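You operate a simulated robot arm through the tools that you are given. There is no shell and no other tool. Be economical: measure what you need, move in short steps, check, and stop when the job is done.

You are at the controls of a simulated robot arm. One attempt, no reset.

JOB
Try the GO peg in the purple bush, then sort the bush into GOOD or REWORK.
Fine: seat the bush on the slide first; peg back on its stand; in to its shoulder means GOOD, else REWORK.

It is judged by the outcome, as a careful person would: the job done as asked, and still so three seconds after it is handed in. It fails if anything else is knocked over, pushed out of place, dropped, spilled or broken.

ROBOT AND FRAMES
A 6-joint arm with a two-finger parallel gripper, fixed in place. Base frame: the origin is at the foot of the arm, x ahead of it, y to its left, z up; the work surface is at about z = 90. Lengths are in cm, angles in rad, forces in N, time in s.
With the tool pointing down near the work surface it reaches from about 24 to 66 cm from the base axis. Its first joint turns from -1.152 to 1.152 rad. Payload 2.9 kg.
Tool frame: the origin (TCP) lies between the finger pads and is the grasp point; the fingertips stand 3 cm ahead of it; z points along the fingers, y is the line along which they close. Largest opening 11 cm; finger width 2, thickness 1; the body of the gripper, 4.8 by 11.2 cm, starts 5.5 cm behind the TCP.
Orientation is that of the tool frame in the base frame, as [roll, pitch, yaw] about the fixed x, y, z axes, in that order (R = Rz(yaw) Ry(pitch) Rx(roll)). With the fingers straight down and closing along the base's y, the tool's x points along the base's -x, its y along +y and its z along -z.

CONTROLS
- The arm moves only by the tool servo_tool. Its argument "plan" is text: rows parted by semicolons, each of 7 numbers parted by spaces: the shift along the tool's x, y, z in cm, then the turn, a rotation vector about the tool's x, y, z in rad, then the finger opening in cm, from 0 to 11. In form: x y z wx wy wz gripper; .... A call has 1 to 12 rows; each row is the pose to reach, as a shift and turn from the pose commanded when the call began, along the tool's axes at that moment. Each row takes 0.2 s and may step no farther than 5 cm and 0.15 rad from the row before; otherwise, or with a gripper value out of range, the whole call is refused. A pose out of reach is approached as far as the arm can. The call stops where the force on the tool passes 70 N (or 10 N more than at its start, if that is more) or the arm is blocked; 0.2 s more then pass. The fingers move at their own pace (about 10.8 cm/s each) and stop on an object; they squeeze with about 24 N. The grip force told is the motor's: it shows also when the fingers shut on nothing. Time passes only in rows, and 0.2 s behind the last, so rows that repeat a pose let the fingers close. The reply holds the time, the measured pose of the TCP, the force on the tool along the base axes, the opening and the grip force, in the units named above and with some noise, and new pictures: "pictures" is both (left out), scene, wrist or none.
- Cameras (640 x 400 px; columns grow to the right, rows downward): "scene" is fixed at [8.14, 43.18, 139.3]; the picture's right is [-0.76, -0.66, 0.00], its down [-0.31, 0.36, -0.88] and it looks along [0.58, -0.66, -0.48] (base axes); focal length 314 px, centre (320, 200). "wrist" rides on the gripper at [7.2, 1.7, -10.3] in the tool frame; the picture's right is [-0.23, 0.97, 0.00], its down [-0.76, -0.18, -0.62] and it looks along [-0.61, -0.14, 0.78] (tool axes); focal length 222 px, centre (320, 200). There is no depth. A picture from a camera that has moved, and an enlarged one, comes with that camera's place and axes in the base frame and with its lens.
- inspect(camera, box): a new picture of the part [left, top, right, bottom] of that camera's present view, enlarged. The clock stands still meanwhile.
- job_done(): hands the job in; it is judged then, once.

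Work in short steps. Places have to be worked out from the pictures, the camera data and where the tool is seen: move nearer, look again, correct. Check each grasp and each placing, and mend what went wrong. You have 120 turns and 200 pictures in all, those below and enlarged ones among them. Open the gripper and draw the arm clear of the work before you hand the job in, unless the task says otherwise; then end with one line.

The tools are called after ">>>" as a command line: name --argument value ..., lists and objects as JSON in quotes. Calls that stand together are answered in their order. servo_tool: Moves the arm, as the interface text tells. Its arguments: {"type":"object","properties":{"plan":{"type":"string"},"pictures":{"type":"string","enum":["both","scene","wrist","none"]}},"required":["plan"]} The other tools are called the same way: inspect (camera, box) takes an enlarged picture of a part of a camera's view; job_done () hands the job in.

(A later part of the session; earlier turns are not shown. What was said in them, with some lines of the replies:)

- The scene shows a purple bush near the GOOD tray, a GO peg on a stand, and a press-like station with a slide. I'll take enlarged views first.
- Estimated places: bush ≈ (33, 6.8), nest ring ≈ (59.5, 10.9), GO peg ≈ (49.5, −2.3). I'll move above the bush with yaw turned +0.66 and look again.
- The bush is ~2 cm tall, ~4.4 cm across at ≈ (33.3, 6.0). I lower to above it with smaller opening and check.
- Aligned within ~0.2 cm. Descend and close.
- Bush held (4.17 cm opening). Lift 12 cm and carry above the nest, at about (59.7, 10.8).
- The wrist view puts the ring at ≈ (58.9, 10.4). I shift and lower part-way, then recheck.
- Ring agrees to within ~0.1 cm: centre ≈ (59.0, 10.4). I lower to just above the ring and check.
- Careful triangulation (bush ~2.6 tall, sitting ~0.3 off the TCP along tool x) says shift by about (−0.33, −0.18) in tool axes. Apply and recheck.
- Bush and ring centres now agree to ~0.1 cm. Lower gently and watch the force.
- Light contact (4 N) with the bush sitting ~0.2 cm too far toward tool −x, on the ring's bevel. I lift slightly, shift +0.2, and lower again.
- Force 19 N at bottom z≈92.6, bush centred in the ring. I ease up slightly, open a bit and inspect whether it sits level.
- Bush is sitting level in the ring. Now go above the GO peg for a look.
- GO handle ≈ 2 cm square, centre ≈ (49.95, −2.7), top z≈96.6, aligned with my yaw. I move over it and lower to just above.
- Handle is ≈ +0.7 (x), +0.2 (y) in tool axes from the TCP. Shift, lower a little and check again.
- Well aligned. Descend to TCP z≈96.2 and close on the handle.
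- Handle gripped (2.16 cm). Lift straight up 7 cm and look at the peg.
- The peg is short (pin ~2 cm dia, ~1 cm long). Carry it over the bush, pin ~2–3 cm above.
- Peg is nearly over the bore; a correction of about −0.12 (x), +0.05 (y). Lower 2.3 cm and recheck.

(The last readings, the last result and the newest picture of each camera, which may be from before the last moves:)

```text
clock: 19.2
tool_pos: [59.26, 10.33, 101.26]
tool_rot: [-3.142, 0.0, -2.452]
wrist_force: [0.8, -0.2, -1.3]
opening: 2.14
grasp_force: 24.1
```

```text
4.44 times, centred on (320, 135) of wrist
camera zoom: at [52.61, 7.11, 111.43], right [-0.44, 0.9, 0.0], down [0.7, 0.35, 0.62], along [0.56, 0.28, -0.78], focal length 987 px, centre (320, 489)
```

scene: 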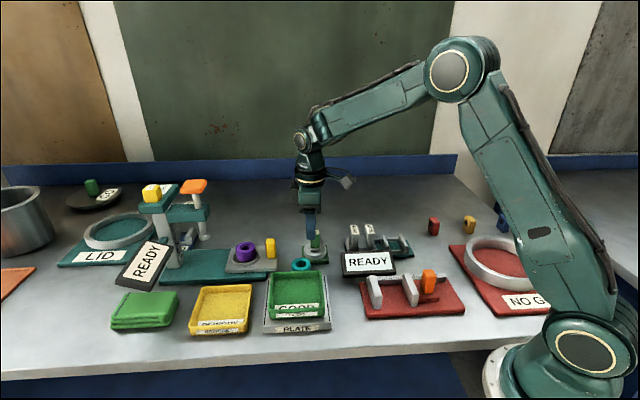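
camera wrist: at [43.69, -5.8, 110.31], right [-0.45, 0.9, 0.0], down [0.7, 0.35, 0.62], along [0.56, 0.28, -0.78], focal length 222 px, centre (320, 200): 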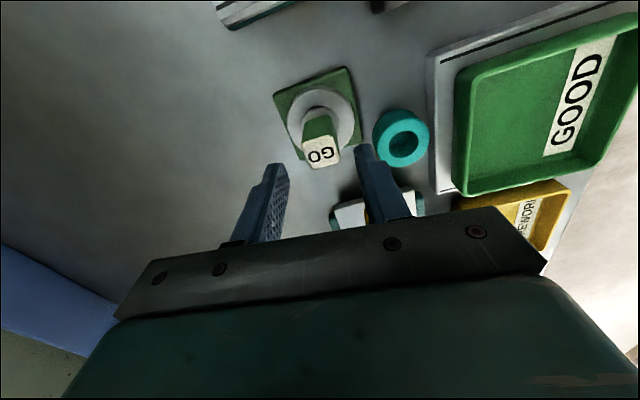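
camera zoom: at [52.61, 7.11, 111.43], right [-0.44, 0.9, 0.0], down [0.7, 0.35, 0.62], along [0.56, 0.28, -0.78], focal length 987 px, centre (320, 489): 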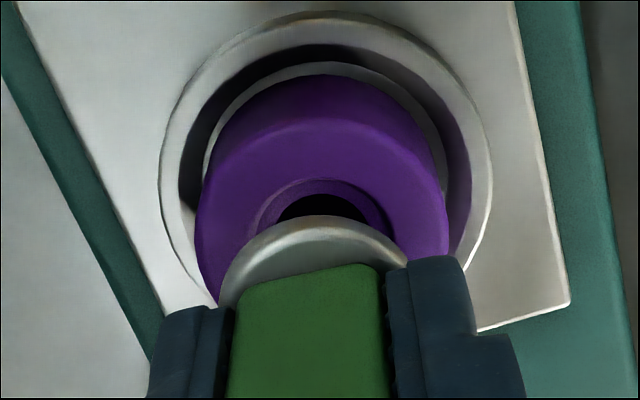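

Nearly aligned; small tweak (+0.05, +0.08) and lower to the bore mouth.

>>> servo_tool --plan "0.05 0.08 0.4 0 0 0 1.2; 0.05 0.08 0.8 0 0 0 1.2; 0.05 0.08 0.8 0 0 0 1.2" --pictures "none"

>>> inspect --camera "scene" --box '[230, 225, 270, 262]'

>>> inspect --camera "wrist" --box '[270, 90, 370, 180]'

```text
clock: 20.0
tool_pos: [59.04, 10.48, 100.2]
tool_rot: [-3.141, 0.002, -2.455]
wrist_force: [-1.2, -0.3, 1.8]
opening: 2.16
grasp_force: 24.3
```

```text
10.81 times, centred on (250, 244) of scene
camera zoom: at [8.13, 43.18, 139.3], right [-0.76, -0.66, 0.0], down [-0.31, 0.36, -0.88], along [0.58, -0.66, -0.48], focal length 3396 px, centre (1077, -270)
```

zoom: 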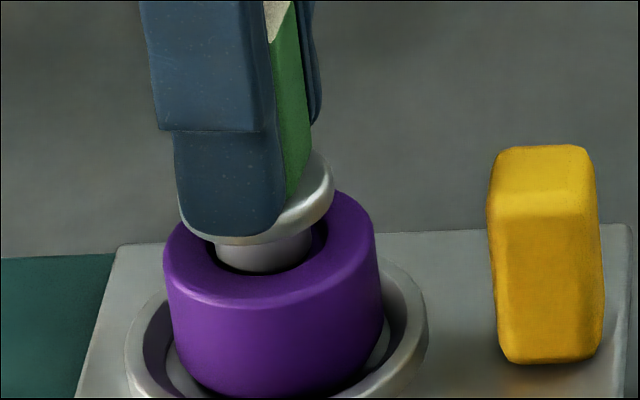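

```text
4.44 times, centred on (320, 135) of wrist
camera zoom: at [52.48, 7.18, 110.57], right [-0.44, 0.9, 0.0], down [0.7, 0.35, 0.62], along [0.56, 0.28, -0.78], focal length 987 px, centre (320, 489)
```

zoom: 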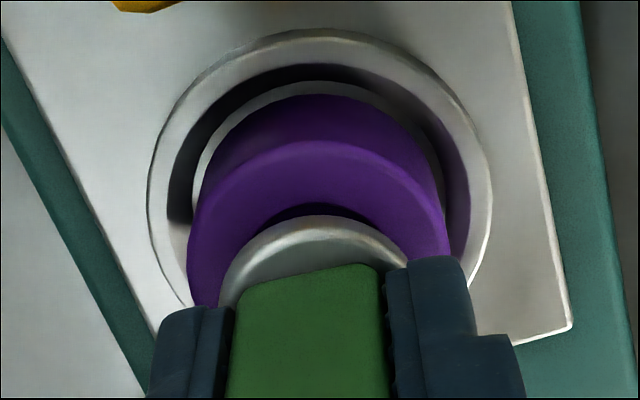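

Pin is entering the recess, centred. Lower gently further.

>>> servo_tool --plan "0 0 0.2 0 0 0 1.2; 0 0 0.4 0 0 0 1.2; 0 0 0.4 0 0 0 1.2" --pictures "none"

>>> inspect --camera "scene" --box '[230, 225, 270, 262]'

```text
clock: 20.8
tool_pos: [59.24, 10.45, 100.17]
tool_rot: [-3.139, 0.005, -2.45]
wrist_force: [-4.3, 5.1, 27.7]
opening: 2.13
grasp_force: 23.6
```

```text
10.81 times, centred on (250, 244) of scene
camera zoom: at [8.08, 43.19, 139.3], right [-0.76, -0.66, 0.0], down [-0.31, 0.36, -0.88], along [0.58, -0.66, -0.48], focal length 3396 px, centre (1077, -270)
```

zoom: 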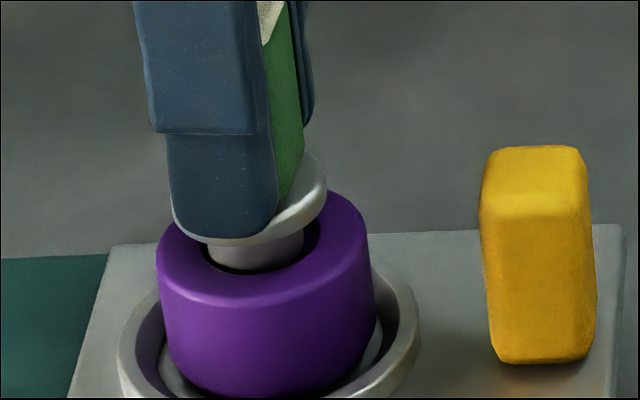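

Contact at 28 N with a side reaction toward +tool y: likely on the rim. Ease up, shift +0.12 in y and retry.

>>> servo_tool --plan "0 0 -0.45 0 0 0 1.2; 0 0.12 -0.45 0 0 0 1.2; 0 0.12 -0.2 0 0 0 1.2; 0 0.12 0 0 0 0 1.2; 0 0.12 0 0 0 0 1.2" --pictures "none"

>>> inspect --camera "wrist" --box '[270, 90, 370, 180]'

```text
clock: 22.0
tool_pos: [59.11, 10.6, 100.15]
tool_rot: [-3.141, 0.004, -2.451]
wrist_force: [-0.5, -1.0, 27.3]
opening: 2.14
grasp_force: 24.3
```

```text
4.44 times, centred on (320, 135) of wrist
camera zoom: at [52.51, 7.32, 110.43], right [-0.44, 0.9, 0.0], down [0.7, 0.35, 0.63], along [0.56, 0.28, -0.78], focal length 987 px, centre (320, 489)
```

zoom: 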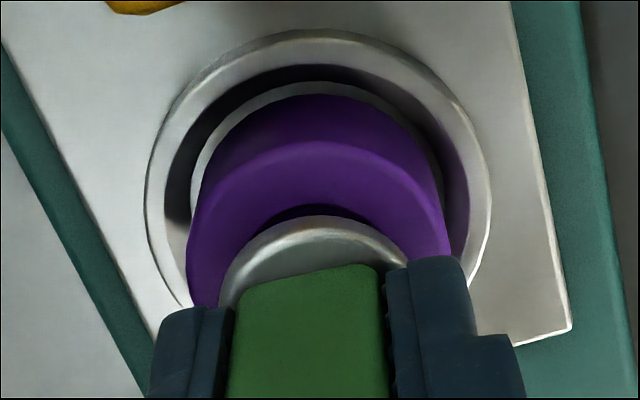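

Now no side force, but still 27 N at the same height (z≈100.15), flange ~0.7 cm above the bush. To be sure it isn't misalignment, I make a light circular search with the pin pressed lightly.

>>> servo_tool --plan "0 0 -0.1 0 0 0 1.2; 0.1 0 -0.1 0 0 0 1.2; 0.07 0.07 -0.1 0 0 0 1.2; 0 0.1 -0.1 0 0 0 1.2; -0.07 0.07 -0.1 0 0 0 1.2; -0.1 0 -0.1 0 0 0 1.2; -0.07 -0.07 -0.1 0 0 0 1.2; 0 -0.1 -0.1 0 0 0 1.2; 0.07 -0.07 -0.1 0 0 0 1.2; 0 0 -0.1 0 0 0 1.2; 0 0 0.1 0 0 0 1.2; 0 0 0.1 0 0 0 1.2" --pictures "none"

>>> inspect --camera "scene" --box '[230, 225, 270, 262]'

```text
clock: 24.6
tool_pos: [59.21, 10.59, 100.22]
tool_rot: [-3.14, 0.004, -2.453]
wrist_force: [-1.1, 0.4, 28.8]
opening: 2.13
grasp_force: 24.3
```

```text
10.81 times, centred on (250, 244) of scene
camera zoom: at [8.08, 43.17, 139.3], right [-0.76, -0.66, 0.0], down [-0.31, 0.36, -0.88], along [0.58, -0.66, -0.48], focal length 3396 px, centre (1077, -270)
```

zoom: 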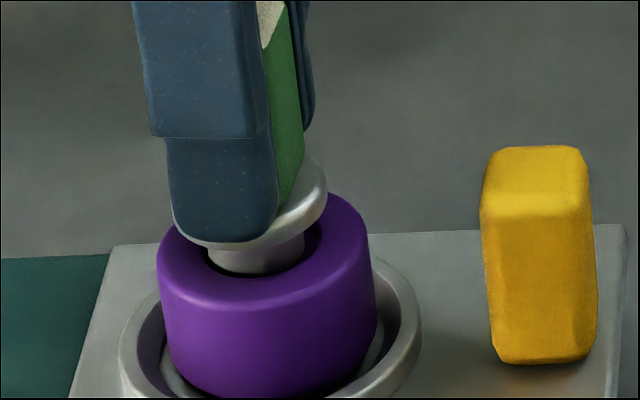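

No drop-in. Lift 2.5 cm and compare pin and bore sizes, and check the peg hasn't slipped in hand.

>>> servo_tool --plan "0 0 -1 0 0 0 1.2; 0 0 -2.6 0 0 0 1.2; 0 0 -2.6 0 0 0 1.2" --pictures "none"

>>> inspect --camera "scene" --box '[225, 215, 275, 262]'

>>> inspect --camera "wrist" --box '[250, 80, 390, 220]'

```text
clock: 25.4
tool_pos: [59.23, 10.74, 102.5]
tool_rot: [3.14, -0.003, -2.453]
wrist_force: [-1.3, 0.0, -0.7]
opening: 2.13
grasp_force: 23.7
```

```text
8.51 times, centred on (250, 238) of scene
camera zoom: at [8.14, 43.18, 139.3], right [-0.76, -0.66, 0.0], down [-0.31, 0.36, -0.88], along [0.58, -0.66, -0.48], focal length 2673 px, centre (916, -128)
```

zoom: 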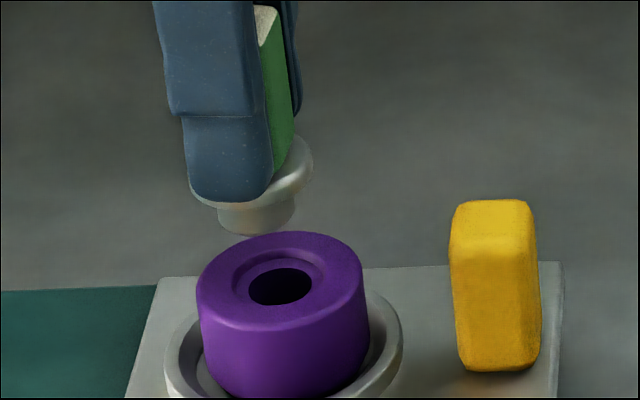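

```text
2.86 times, centred on (320, 150) of wrist
camera zoom: at [52.62, 7.42, 112.83], right [-0.44, 0.9, 0.0], down [0.7, 0.35, 0.62], along [0.56, 0.28, -0.78], focal length 635 px, centre (320, 343)
```

zoom: 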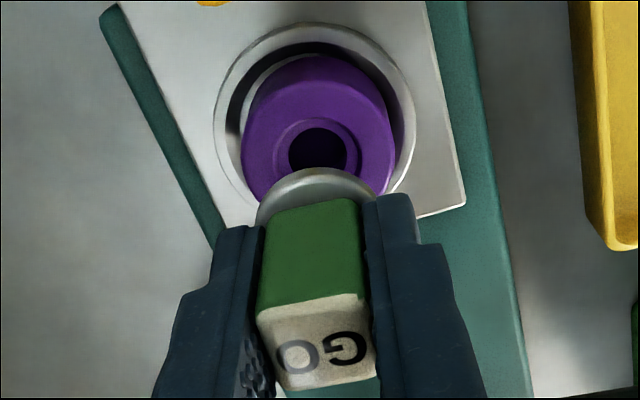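

Measured ratio: pin ≈ 1.95 cm, bore ≈ 1.55 cm inside a shallow recess — the peg clearly doesn't go in to its shoulder: REWORK. Carry the peg back over its stand.

>>> servo_tool --plan "0 0 -2 0 0 0 1.2; 4 -1.1 -2 0 0 0 1.2; 8 -2.2 -2 0 0 0 1.2; 12 -3.2 -2 0 0 0 1.2; 15.9 -4.3 -2 0 0 0 1.2; 15.9 -4.3 1 0 0 0 1.2; 15.9 -4.3 3.2 0 0 0 1.2; 15.9 -4.3 3.2 0 0 0 1.2" --pictures "none"

>>> inspect --camera "scene" --box '[285, 210, 345, 275]'

>>> inspect --camera "wrist" --box '[250, 80, 390, 220]'

```text
clock: 27.2
tool_pos: [49.67, -2.89, 99.28]
tool_rot: [-3.138, 0.0, -2.453]
wrist_force: [-0.9, 0.4, -0.7]
opening: 2.17
grasp_force: 23.4
```

```text
6.15 times, centred on (315, 242) of scene
camera zoom: at [8.14, 43.18, 139.3], right [-0.76, -0.66, 0.0], down [-0.31, 0.36, -0.88], along [0.58, -0.66, -0.48], focal length 1933 px, centre (351, -62)
```

zoom: 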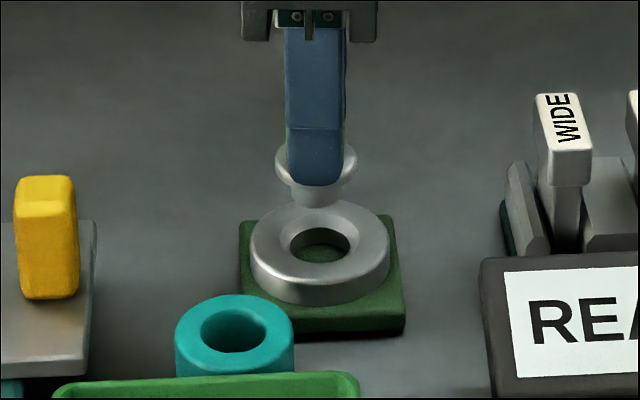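

```text
2.86 times, centred on (320, 150) of wrist
camera zoom: at [43.05, -6.19, 109.54], right [-0.44, 0.9, 0.0], down [0.7, 0.35, 0.62], along [0.56, 0.28, -0.78], focal length 635 px, centre (320, 343)
```

zoom: 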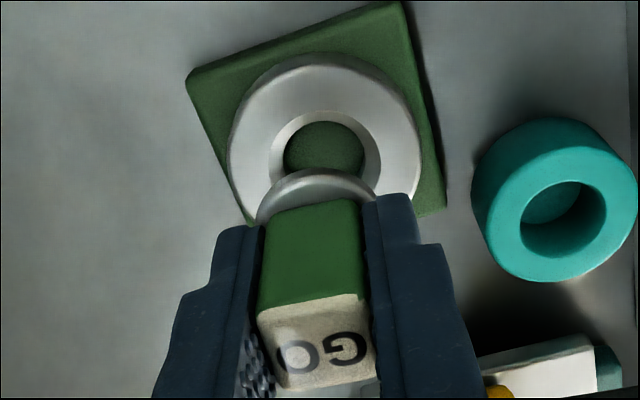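

Close: correct by about (+0.1, +0.07) and lower with force watch.

>>> servo_tool --plan "0.1 0.07 0 0 0 0 1.2; 0.1 0.07 1 0 0 0 1.2; 0.1 0.07 1.8 0 0 0 1.2; 0.1 0.07 2.4 0 0 0 1.2; 0.1 0.07 2.4 0 0 0 1.2" --pictures "none"

>>> inspect --camera "scene" --box '[285, 210, 345, 275]'

>>> inspect --camera "wrist" --box '[250, 80, 390, 220]'

```text
clock: 28.4
tool_pos: [49.43, -2.97, 96.7]
tool_rot: [3.14, 0.001, -2.452]
wrist_force: [0.1, -0.2, -0.4]
opening: 2.16
grasp_force: 23.9
```

```text
6.15 times, centred on (315, 242) of scene
camera zoom: at [8.14, 43.18, 139.3], right [-0.76, -0.66, 0.0], down [-0.31, 0.36, -0.88], along [0.58, -0.66, -0.48], focal length 1933 px, centre (351, -62)
```

zoom: 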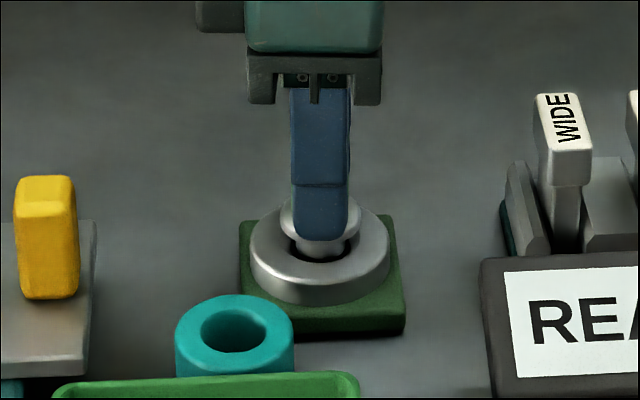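

```text
2.86 times, centred on (320, 150) of wrist
camera zoom: at [42.81, -6.17, 107.09], right [-0.44, 0.9, 0.0], down [0.7, 0.35, 0.62], along [0.56, 0.28, -0.78], focal length 635 px, centre (320, 343)
```

zoom: 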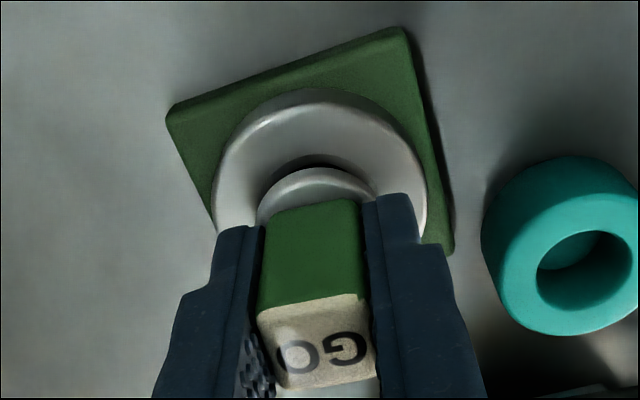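

Pin is in the stand with no force. Lower the last 0.4 cm.

>>> servo_tool --plan "0 0 0.2 0 0 0 1.2; 0 0 0.42 0 0 0 1.2; 0 0 0.42 0 0 0 1.2" --pictures "none"

>>> inspect --camera "scene" --box '[285, 210, 345, 275]'

```text
clock: 29.2
tool_pos: [49.38, -2.8, 96.31]
tool_rot: [3.141, 0.0, -2.452]
wrist_force: [0.0, 0.2, -1.0]
opening: 2.19
grasp_force: 24.5
```

```text
6.15 times, centred on (315, 242) of scene
camera zoom: at [8.14, 43.18, 139.3], right [-0.76, -0.66, 0.0], down [-0.31, 0.36, -0.88], along [0.58, -0.66, -0.48], focal length 1933 px, centre (351, -62)
```

zoom: 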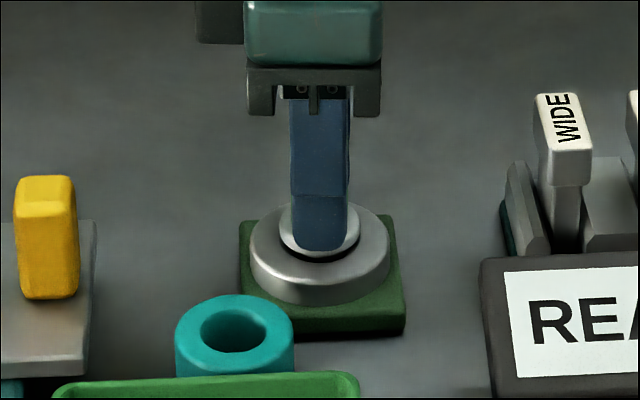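

>>> servo_tool --plan "0 0 0.1 0 0 0 1.2; 0 0 0.1 0 0 0 1.2" --pictures "none"

```text
clock: 29.8
tool_pos: [49.35, -2.94, 96.29]
tool_rot: [3.141, 0.0, -2.453]
wrist_force: [0.4, -0.3, -0.5]
opening: 2.17
grasp_force: 24.1
```

The peg is within a millimetre or two of its seat, so open gently and rise clear.

>>> servo_tool --plan "0 0 0 0 0 0 2.8; 0 0 0 0 0 0 4.4; 0 0 0 0 0 0 4.4; 0 0 -2 0 0 0 4.6; 0 0 -5 0 0 0 4.6; 0 0 -8 0 0 0 6; 0 0 -8 0 0 0 6"

>>> inspect --camera "scene" --box '[285, 210, 345, 275]'

>>> inspect --camera "scene" --box '[180, 225, 300, 345]'

```text
clock: 31.4
tool_pos: [49.39, -2.69, 104.27]
tool_rot: [3.14, 0.0, -2.453]
wrist_force: [0.7, 0.4, -0.4]
opening: 5.99
grasp_force: 0.0
camera wrist: at [42.82, -5.98, 114.57], right [-0.44, 0.9, 0.0], down [0.7, 0.35, 0.62], along [0.56, 0.28, -0.78], focal length 222 px, centre (320, 200)
```

scene: 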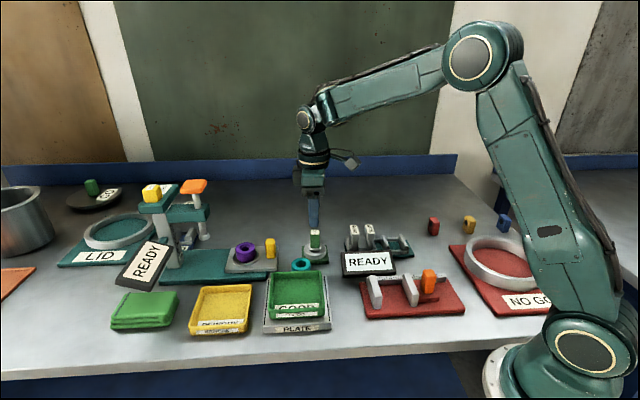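
wrist: 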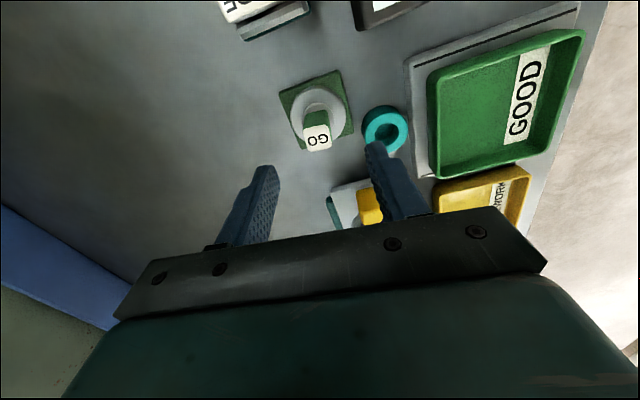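

```text
6.15 times, centred on (315, 242) of scene
camera zoom: at [8.14, 43.18, 139.3], right [-0.76, -0.66, 0.0], down [-0.31, 0.36, -0.88], along [0.58, -0.66, -0.48], focal length 1933 px, centre (351, -62)
```

zoom: 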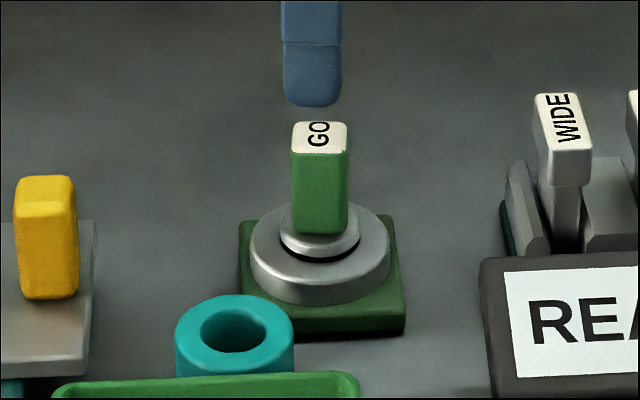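

```text
3.33 times, centred on (240, 285) of scene
camera zoom: at [8.14, 43.18, 139.3], right [-0.76, -0.66, 0.0], down [-0.31, 0.36, -0.88], along [0.58, -0.66, -0.48], focal length 1047 px, centre (587, -83)
```

zoom: 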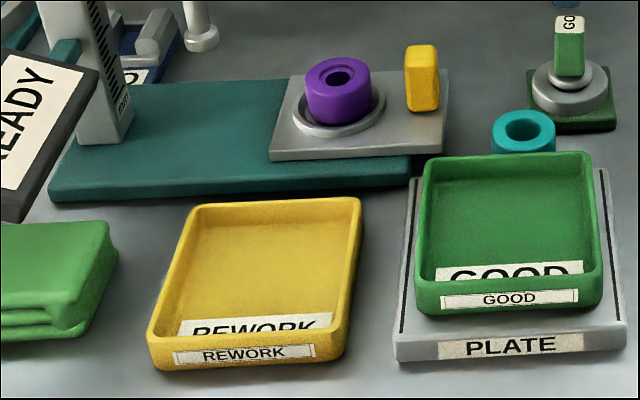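

Peg is back on its stand. Now go above the bush on the slide with the fingers open.

>>> servo_tool --plan "-4 1 0 0 0 0 6; -8 2 0 0 0 0 7; -12 3 0 0 0 0 7.2; -15.99 4.09 0 0 0 0 7.2; -15.99 4.09 3 0 0 0 7.2; -15.99 4.09 3 0 0 0 7.2" --pictures "none"

>>> inspect --camera "scene" --box '[215, 205, 285, 275]'

>>> inspect --camera "wrist" --box '[230, 80, 410, 220]'

```text
clock: 32.8
tool_pos: [59.52, 10.6, 101.24]
tool_rot: [-3.141, 0.0, -2.452]
wrist_force: [0.2, 0.8, -0.6]
opening: 7.21
grasp_force: 0.1
```

```text
5.71 times, centred on (250, 240) of scene
camera zoom: at [8.14, 43.19, 139.3], right [-0.76, -0.66, 0.0], down [-0.31, 0.36, -0.88], along [0.58, -0.66, -0.48], focal length 1795 px, centre (720, -29)
```

zoom: 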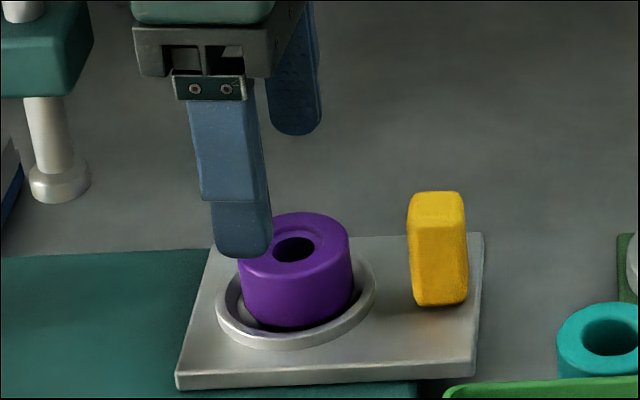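

```text
2.86 times, centred on (320, 150) of wrist
camera zoom: at [52.89, 7.36, 111.46], right [-0.44, 0.9, 0.0], down [0.7, 0.35, 0.62], along [0.56, 0.28, -0.78], focal length 635 px, centre (320, 343)
```

zoom: 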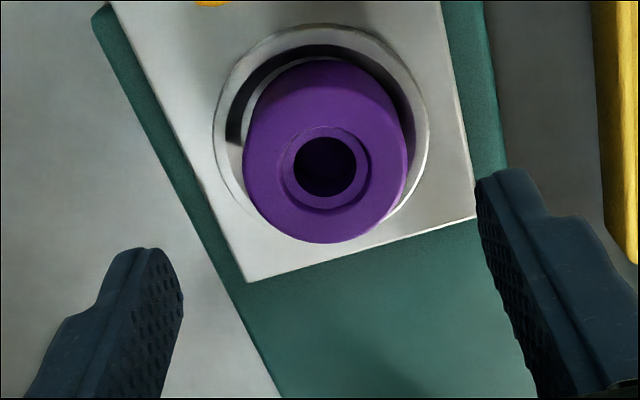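

Bush is about (+0.2, +0.2) in tool axes. Shift, lower to grasp height and close.

>>> servo_tool --plan "0.2 0.2 0 0 0 0 6.6; 0.2 0.2 2.5 0 0 0 6.2; 0.2 0.2 4.85 0 0 0 6.2; 0.2 0.2 4.85 0 0 0 3.5; 0.2 0.2 4.85 0 0 0 3.5; 0.2 0.2 4.85 0 0 0 3.5" --pictures "none"

>>> inspect --camera "scene" --box '[215, 205, 285, 275]'

>>> inspect --camera "wrist" --box '[230, 80, 410, 220]'

```text
clock: 34.2
tool_pos: [58.9, 10.63, 96.42]
tool_rot: [-3.14, 0.001, -2.452]
wrist_force: [-0.3, 0.1, 0.1]
opening: 4.13
grasp_force: 23.7
```

```text
5.71 times, centred on (250, 240) of scene
camera zoom: at [8.14, 43.18, 139.3], right [-0.76, -0.66, 0.0], down [-0.31, 0.36, -0.88], along [0.58, -0.66, -0.48], focal length 1795 px, centre (720, -29)
```

zoom: 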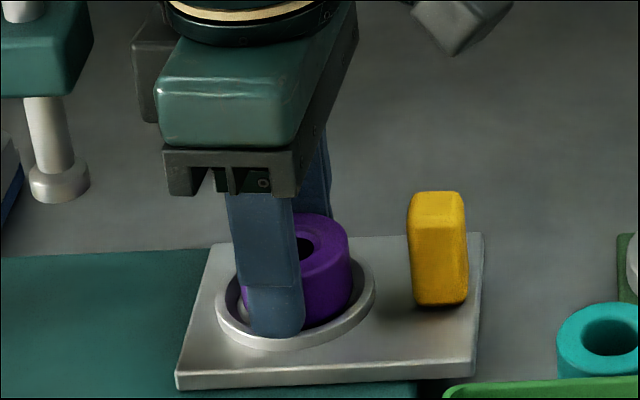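

```text
2.86 times, centred on (320, 150) of wrist
camera zoom: at [52.39, 7.34, 106.65], right [-0.44, 0.9, 0.0], down [0.7, 0.35, 0.62], along [0.56, 0.28, -0.78], focal length 635 px, centre (320, 343)
```

zoom: 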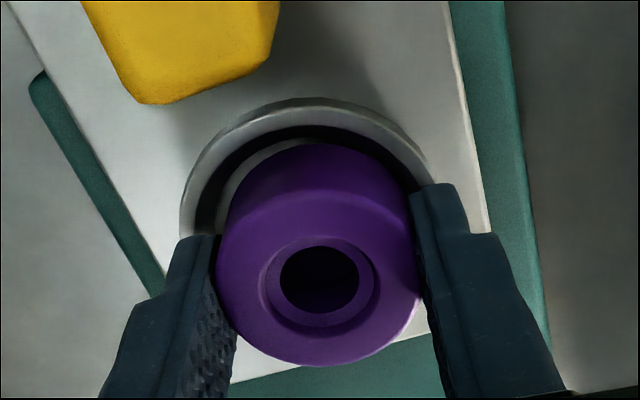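

Bush gripped again (4.13). Lift it out and carry it above the REWORK tray (≈ (53.2, 22)).

>>> servo_tool --plan "0 0 -1 0 0 0 3.5; 0 0 -4 0 0 0 3.5; 0 0 -8 0 0 0 3.5; -0.7 3.2 -8 0 0 0 3.5; -1.4 6.4 -8 0 0 0 3.5; -2.1 9.5 -8 0 0 0 3.5; -2.84 12.56 -8 0 0 0 3.5; -2.84 12.56 -8 0 0 0 3.5"

>>> inspect --camera "scene" --box '[160, 210, 300, 350]'

```text
clock: 36.0
tool_pos: [53.2, 21.91, 104.44]
tool_rot: [3.141, 0.0, -2.45]
wrist_force: [0.3, -0.1, 0.0]
opening: 4.16
grasp_force: 24.1
camera wrist: at [46.55, 18.55, 114.76], right [-0.44, 0.9, 0.0], down [0.7, 0.35, 0.62], along [0.56, 0.28, -0.78], focal length 222 px, centre (320, 200)
```

scene: 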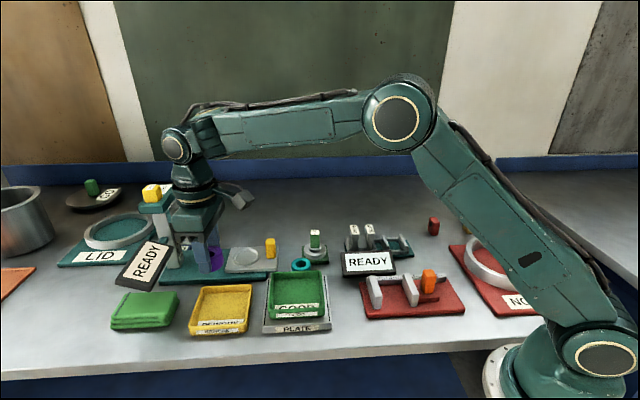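
wrist: 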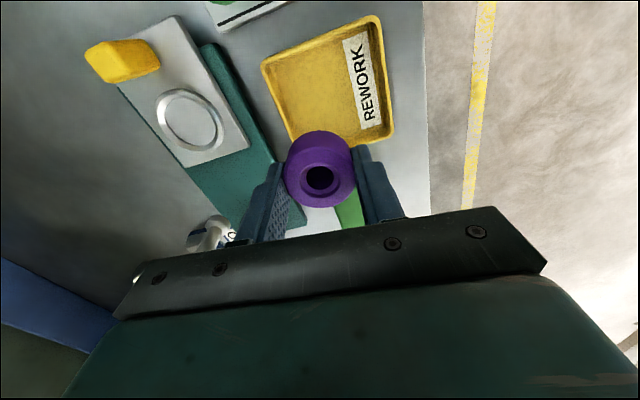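

```text
2.86 times, centred on (230, 280) of scene
camera zoom: at [8.14, 43.19, 139.3], right [-0.76, -0.66, 0.0], down [-0.31, 0.36, -0.88], along [0.58, -0.66, -0.48], focal length 897 px, centre (577, -29)
```

zoom: 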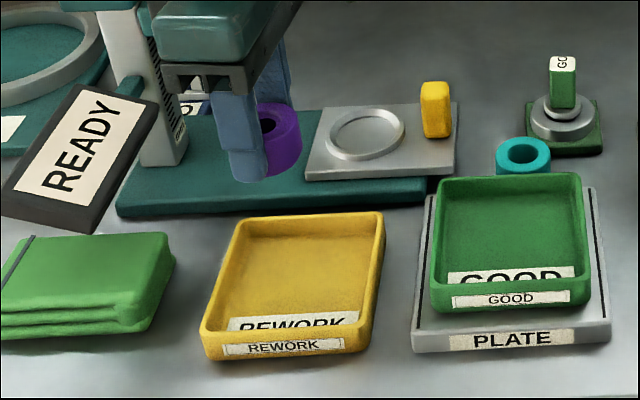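

Wrist view puts the tray centre roughly 2.5 along tool x and 1.6 along y. Move there and down a bit, then check.

>>> servo_tool --plan "2.4 1.6 0 0 0 0 3.5; 2.4 1.6 3 0 0 0 3.5; 2.4 1.6 5 0 0 0 3.5; 2.4 1.6 5 0 0 0 3.5"

>>> inspect --camera "scene" --box '[160, 210, 300, 350]'

```text
clock: 37.0
tool_pos: [50.27, 21.44, 99.43]
tool_rot: [-3.141, -0.001, -2.452]
wrist_force: [0.6, -0.3, -1.0]
opening: 4.15
grasp_force: 24.1
camera wrist: at [43.71, 18.23, 109.75], right [-0.44, 0.9, 0.0], down [0.7, 0.35, 0.62], along [0.56, 0.28, -0.78], focal length 222 px, centre (320, 200)
```

scene: 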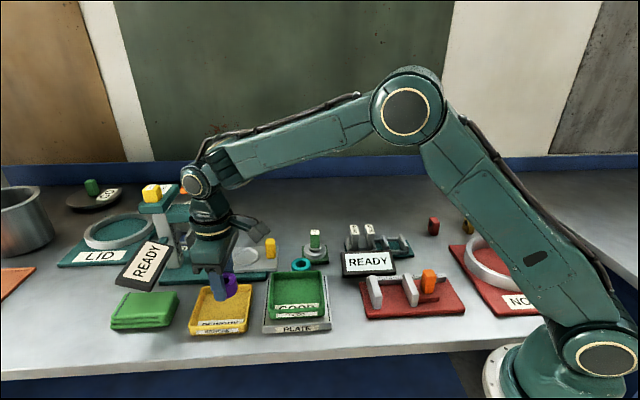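
wrist: 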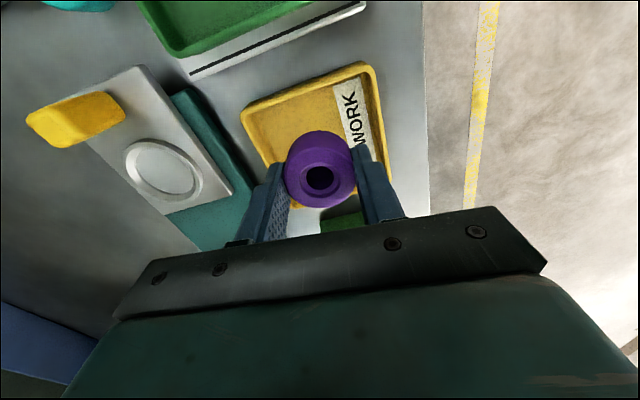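

```text
2.86 times, centred on (230, 280) of scene
camera zoom: at [8.14, 43.18, 139.3], right [-0.76, -0.66, 0.0], down [-0.31, 0.36, -0.88], along [0.58, -0.66, -0.48], focal length 897 px, centre (577, -29)
```

zoom: 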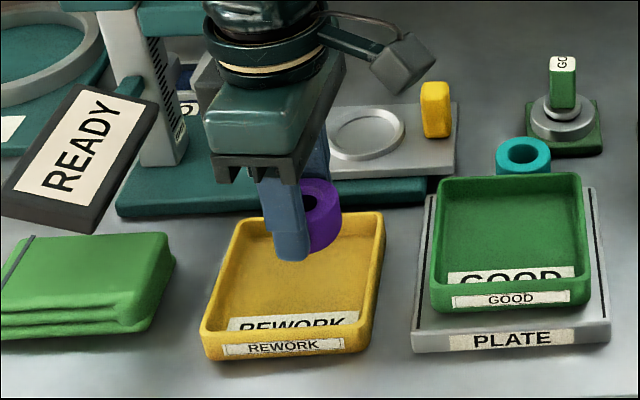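

Scene shows the bush would land ~1.5 cm toward tool +x from tray centre. Shift −1.4 in x, lower 3 cm and check.

>>> servo_tool --plan "-1.4 0 0 0 0 0 3.5; -1.4 0 1.5 0 0 0 3.5; -1.4 0 3 0 0 0 3.5; -1.4 0 3 0 0 0 3.5" --pictures "none"

>>> inspect --camera "scene" --box '[170, 250, 270, 350]'

>>> inspect --camera "wrist" --box '[190, 50, 450, 220]'

```text
clock: 38.0
tool_pos: [51.38, 22.83, 96.43]
tool_rot: [3.141, 0.001, -2.453]
wrist_force: [0.1, 0.3, 0.3]
opening: 4.14
grasp_force: 24.0
```

```text
4.00 times, centred on (220, 300) of scene
camera zoom: at [8.14, 43.18, 139.3], right [-0.76, -0.66, 0.0], down [-0.31, 0.36, -0.88], along [0.58, -0.66, -0.48], focal length 1256 px, centre (720, -200)
```

zoom: 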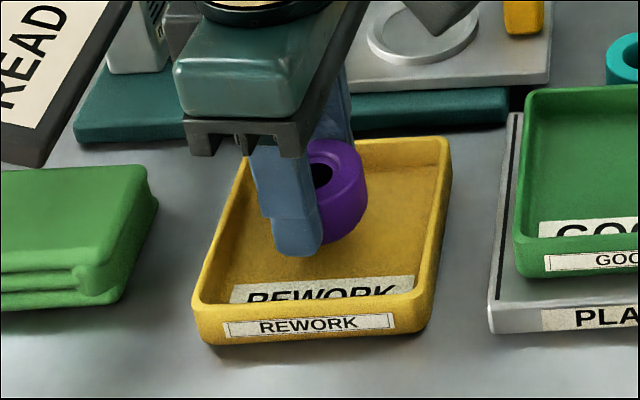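

```text
2.35 times, centred on (320, 135) of wrist
camera zoom: at [44.64, 19.36, 106.81], right [-0.44, 0.9, 0.0], down [0.7, 0.35, 0.62], along [0.56, 0.28, -0.78], focal length 523 px, centre (320, 353)
```

zoom: 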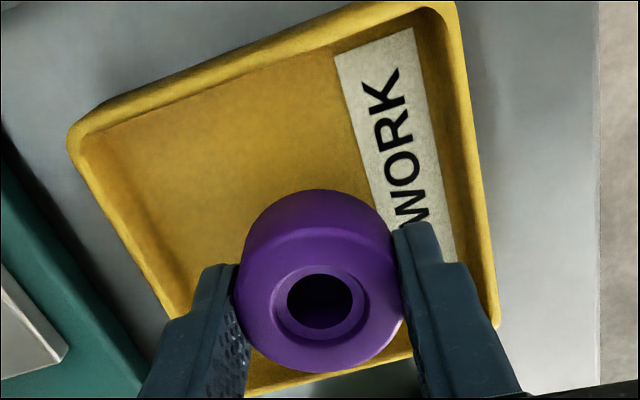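

Footprint is near the middle of the tray. Lower with force checks.

>>> servo_tool --plan "0 -0.25 0.6 0 0 0 3.5; 0 -0.25 1.2 0 0 0 3.5; 0 -0.25 1.2 0 0 0 3.5" --pictures "none"

>>> inspect --camera "scene" --box '[170, 250, 270, 350]'

```text
clock: 38.8
tool_pos: [51.52, 22.5, 95.23]
tool_rot: [-3.141, 0.0, -2.452]
wrist_force: [0.2, 0.1, -0.4]
opening: 4.17
grasp_force: 24.0
```

```text
4.00 times, centred on (220, 300) of scene
camera zoom: at [8.14, 43.18, 139.3], right [-0.76, -0.66, 0.0], down [-0.31, 0.36, -0.88], along [0.58, -0.66, -0.48], focal length 1256 px, centre (720, -200)
```

zoom: 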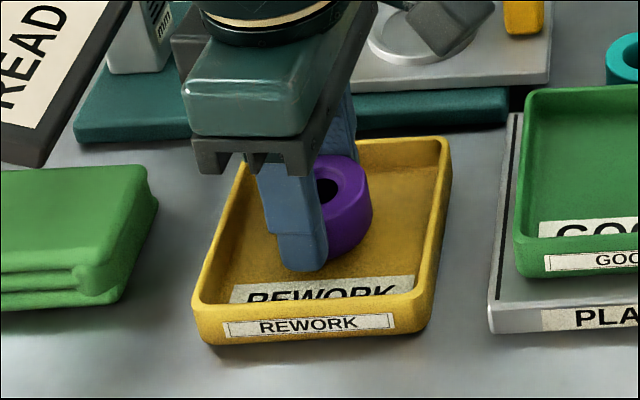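

>>> servo_tool --plan "0 0 0.2 0 0 0 3.5; 0 0 0.4 0 0 0 3.5; 0 0 0.4 0 0 0 3.5" --pictures "none"

```text
clock: 39.6
tool_pos: [51.56, 22.49, 94.73]
tool_rot: [3.14, 0.0, -2.45]
wrist_force: [-0.2, -0.2, -0.4]
opening: 4.12
grasp_force: 24.4
```

No contact yet at bottom z≈90.9; continue in small steps.

>>> servo_tool --plan "0 0 0.15 0 0 0 3.5; 0 0 0.3 0 0 0 3.5; 0 0 0.3 0 0 0 3.5" --pictures "none"

```text
clock: 40.4
tool_pos: [51.58, 22.52, 94.55]
tool_rot: [3.141, 0.0, -2.453]
wrist_force: [0.1, 0.9, -0.4]
opening: 4.14
grasp_force: 23.9
```

>>> servo_tool --plan "0 0 0.12 0 0 0 3.5; 0 0 0.25 0 0 0 3.5; 0 0 0.25 0 0 0 3.5" --pictures "none"

>>> inspect --camera "scene" --box '[170, 250, 270, 350]'

```text
clock: 41.2
tool_pos: [51.4, 22.43, 94.4]
tool_rot: [3.141, 0.0, -2.452]
wrist_force: [-0.2, -0.7, -0.3]
opening: 4.15
grasp_force: 23.9
```

```text
4.00 times, centred on (220, 300) of scene
camera zoom: at [8.14, 43.18, 139.3], right [-0.76, -0.66, 0.0], down [-0.31, 0.36, -0.88], along [0.58, -0.66, -0.48], focal length 1256 px, centre (720, -200)
```

zoom: 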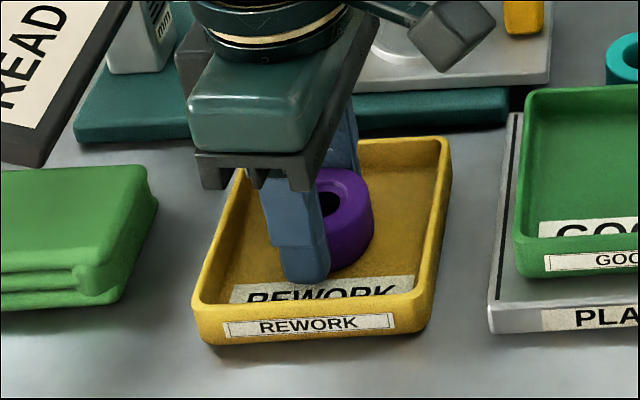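

>>> servo_tool --plan "0 0 0.1 0 0 0 3.5; 0 0 0.2 0 0 0 3.5; 0 0 0.2 0 0 0 3.5" --pictures "none"

```text
clock: 42.0
tool_pos: [51.6, 22.49, 94.16]
tool_rot: [3.14, 0.003, -2.452]
wrist_force: [-3.0, 0.3, 14.1]
opening: 4.14
grasp_force: 24.1
```

Contact (14 N) with the tray floor. Ease up a hair, open modestly and rise clear.

>>> servo_tool --plan "0 0 -0.12 0 0 0 4.1; 0 0 -0.12 0 0 0 5.4; 0 0 -0.12 0 0 0 5.4; 0 0 -3 0 0 0 5.4; 0 0 -7 0 0 0 6; 0 0 -11 0 0 0 6; 0 0 -11 0 0 0 6"

>>> inspect --camera "scene" --box '[100, 210, 340, 350]'

```text
clock: 43.6
tool_pos: [51.61, 22.41, 105.36]
tool_rot: [-3.141, 0.002, -2.452]
wrist_force: [0.3, -0.5, 1.0]
opening: 5.98
grasp_force: 0.0
camera wrist: at [45.09, 19.16, 115.68], right [-0.44, 0.9, 0.0], down [0.7, 0.35, 0.62], along [0.56, 0.28, -0.78], focal length 222 px, centre (320, 200)
```

scene: 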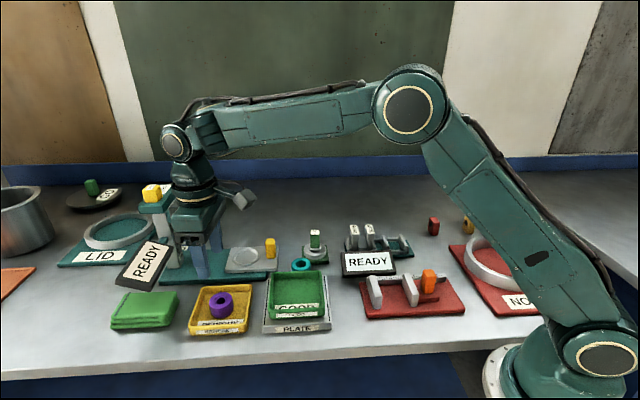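
wrist: 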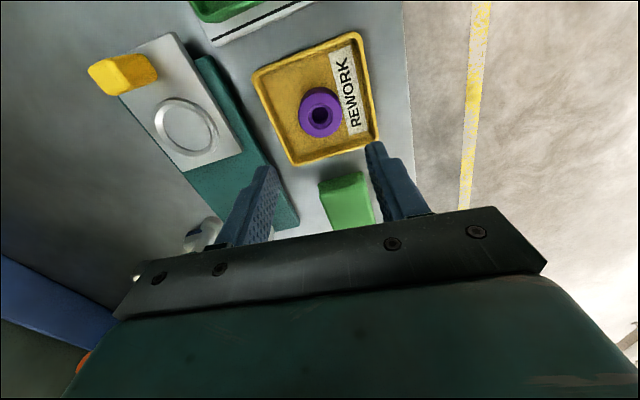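

```text
2.67 times, centred on (220, 280) of scene
camera zoom: at [8.14, 43.18, 139.3], right [-0.76, -0.66, 0.0], down [-0.31, 0.36, -0.88], along [0.58, -0.66, -0.48], focal length 838 px, centre (587, -13)
```

zoom: 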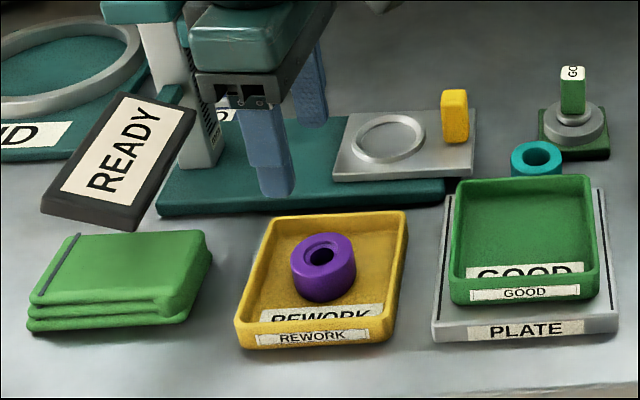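

Bush lies flat in the REWORK tray, peg on its stand, everything else in place. Draw the arm up clear.

>>> servo_tool --plan "0 0 -4 0 0 0 6; 0 0 -8 0 0 0 6; 0 -4 -10 0 0 0 8; 0 -8 -11 0 0 0 10; 0 -8 -11 0 0 0 10" --pictures "scene"

```text
clock: 44.8
tool_pos: [56.51, 16.4, 116.6]
tool_rot: [-3.14, 0.001, -2.451]
wrist_force: [-0.1, 0.1, -0.1]
opening: 9.99
grasp_force: 0.1
```

scene: 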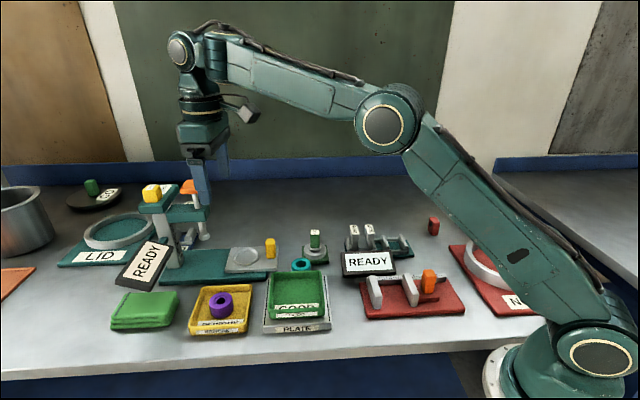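

The arm is clear and the gripper open; the work looks right in the last picture, so I'm handing it in.

>>> job_done

```text
The job is handed in.
```

The GO peg stopped well short of its shoulder in the purple bush (bore about 1.55 cm, pin about 1.95 cm), so the bush is in the REWORK tray and the peg is back on its stand.
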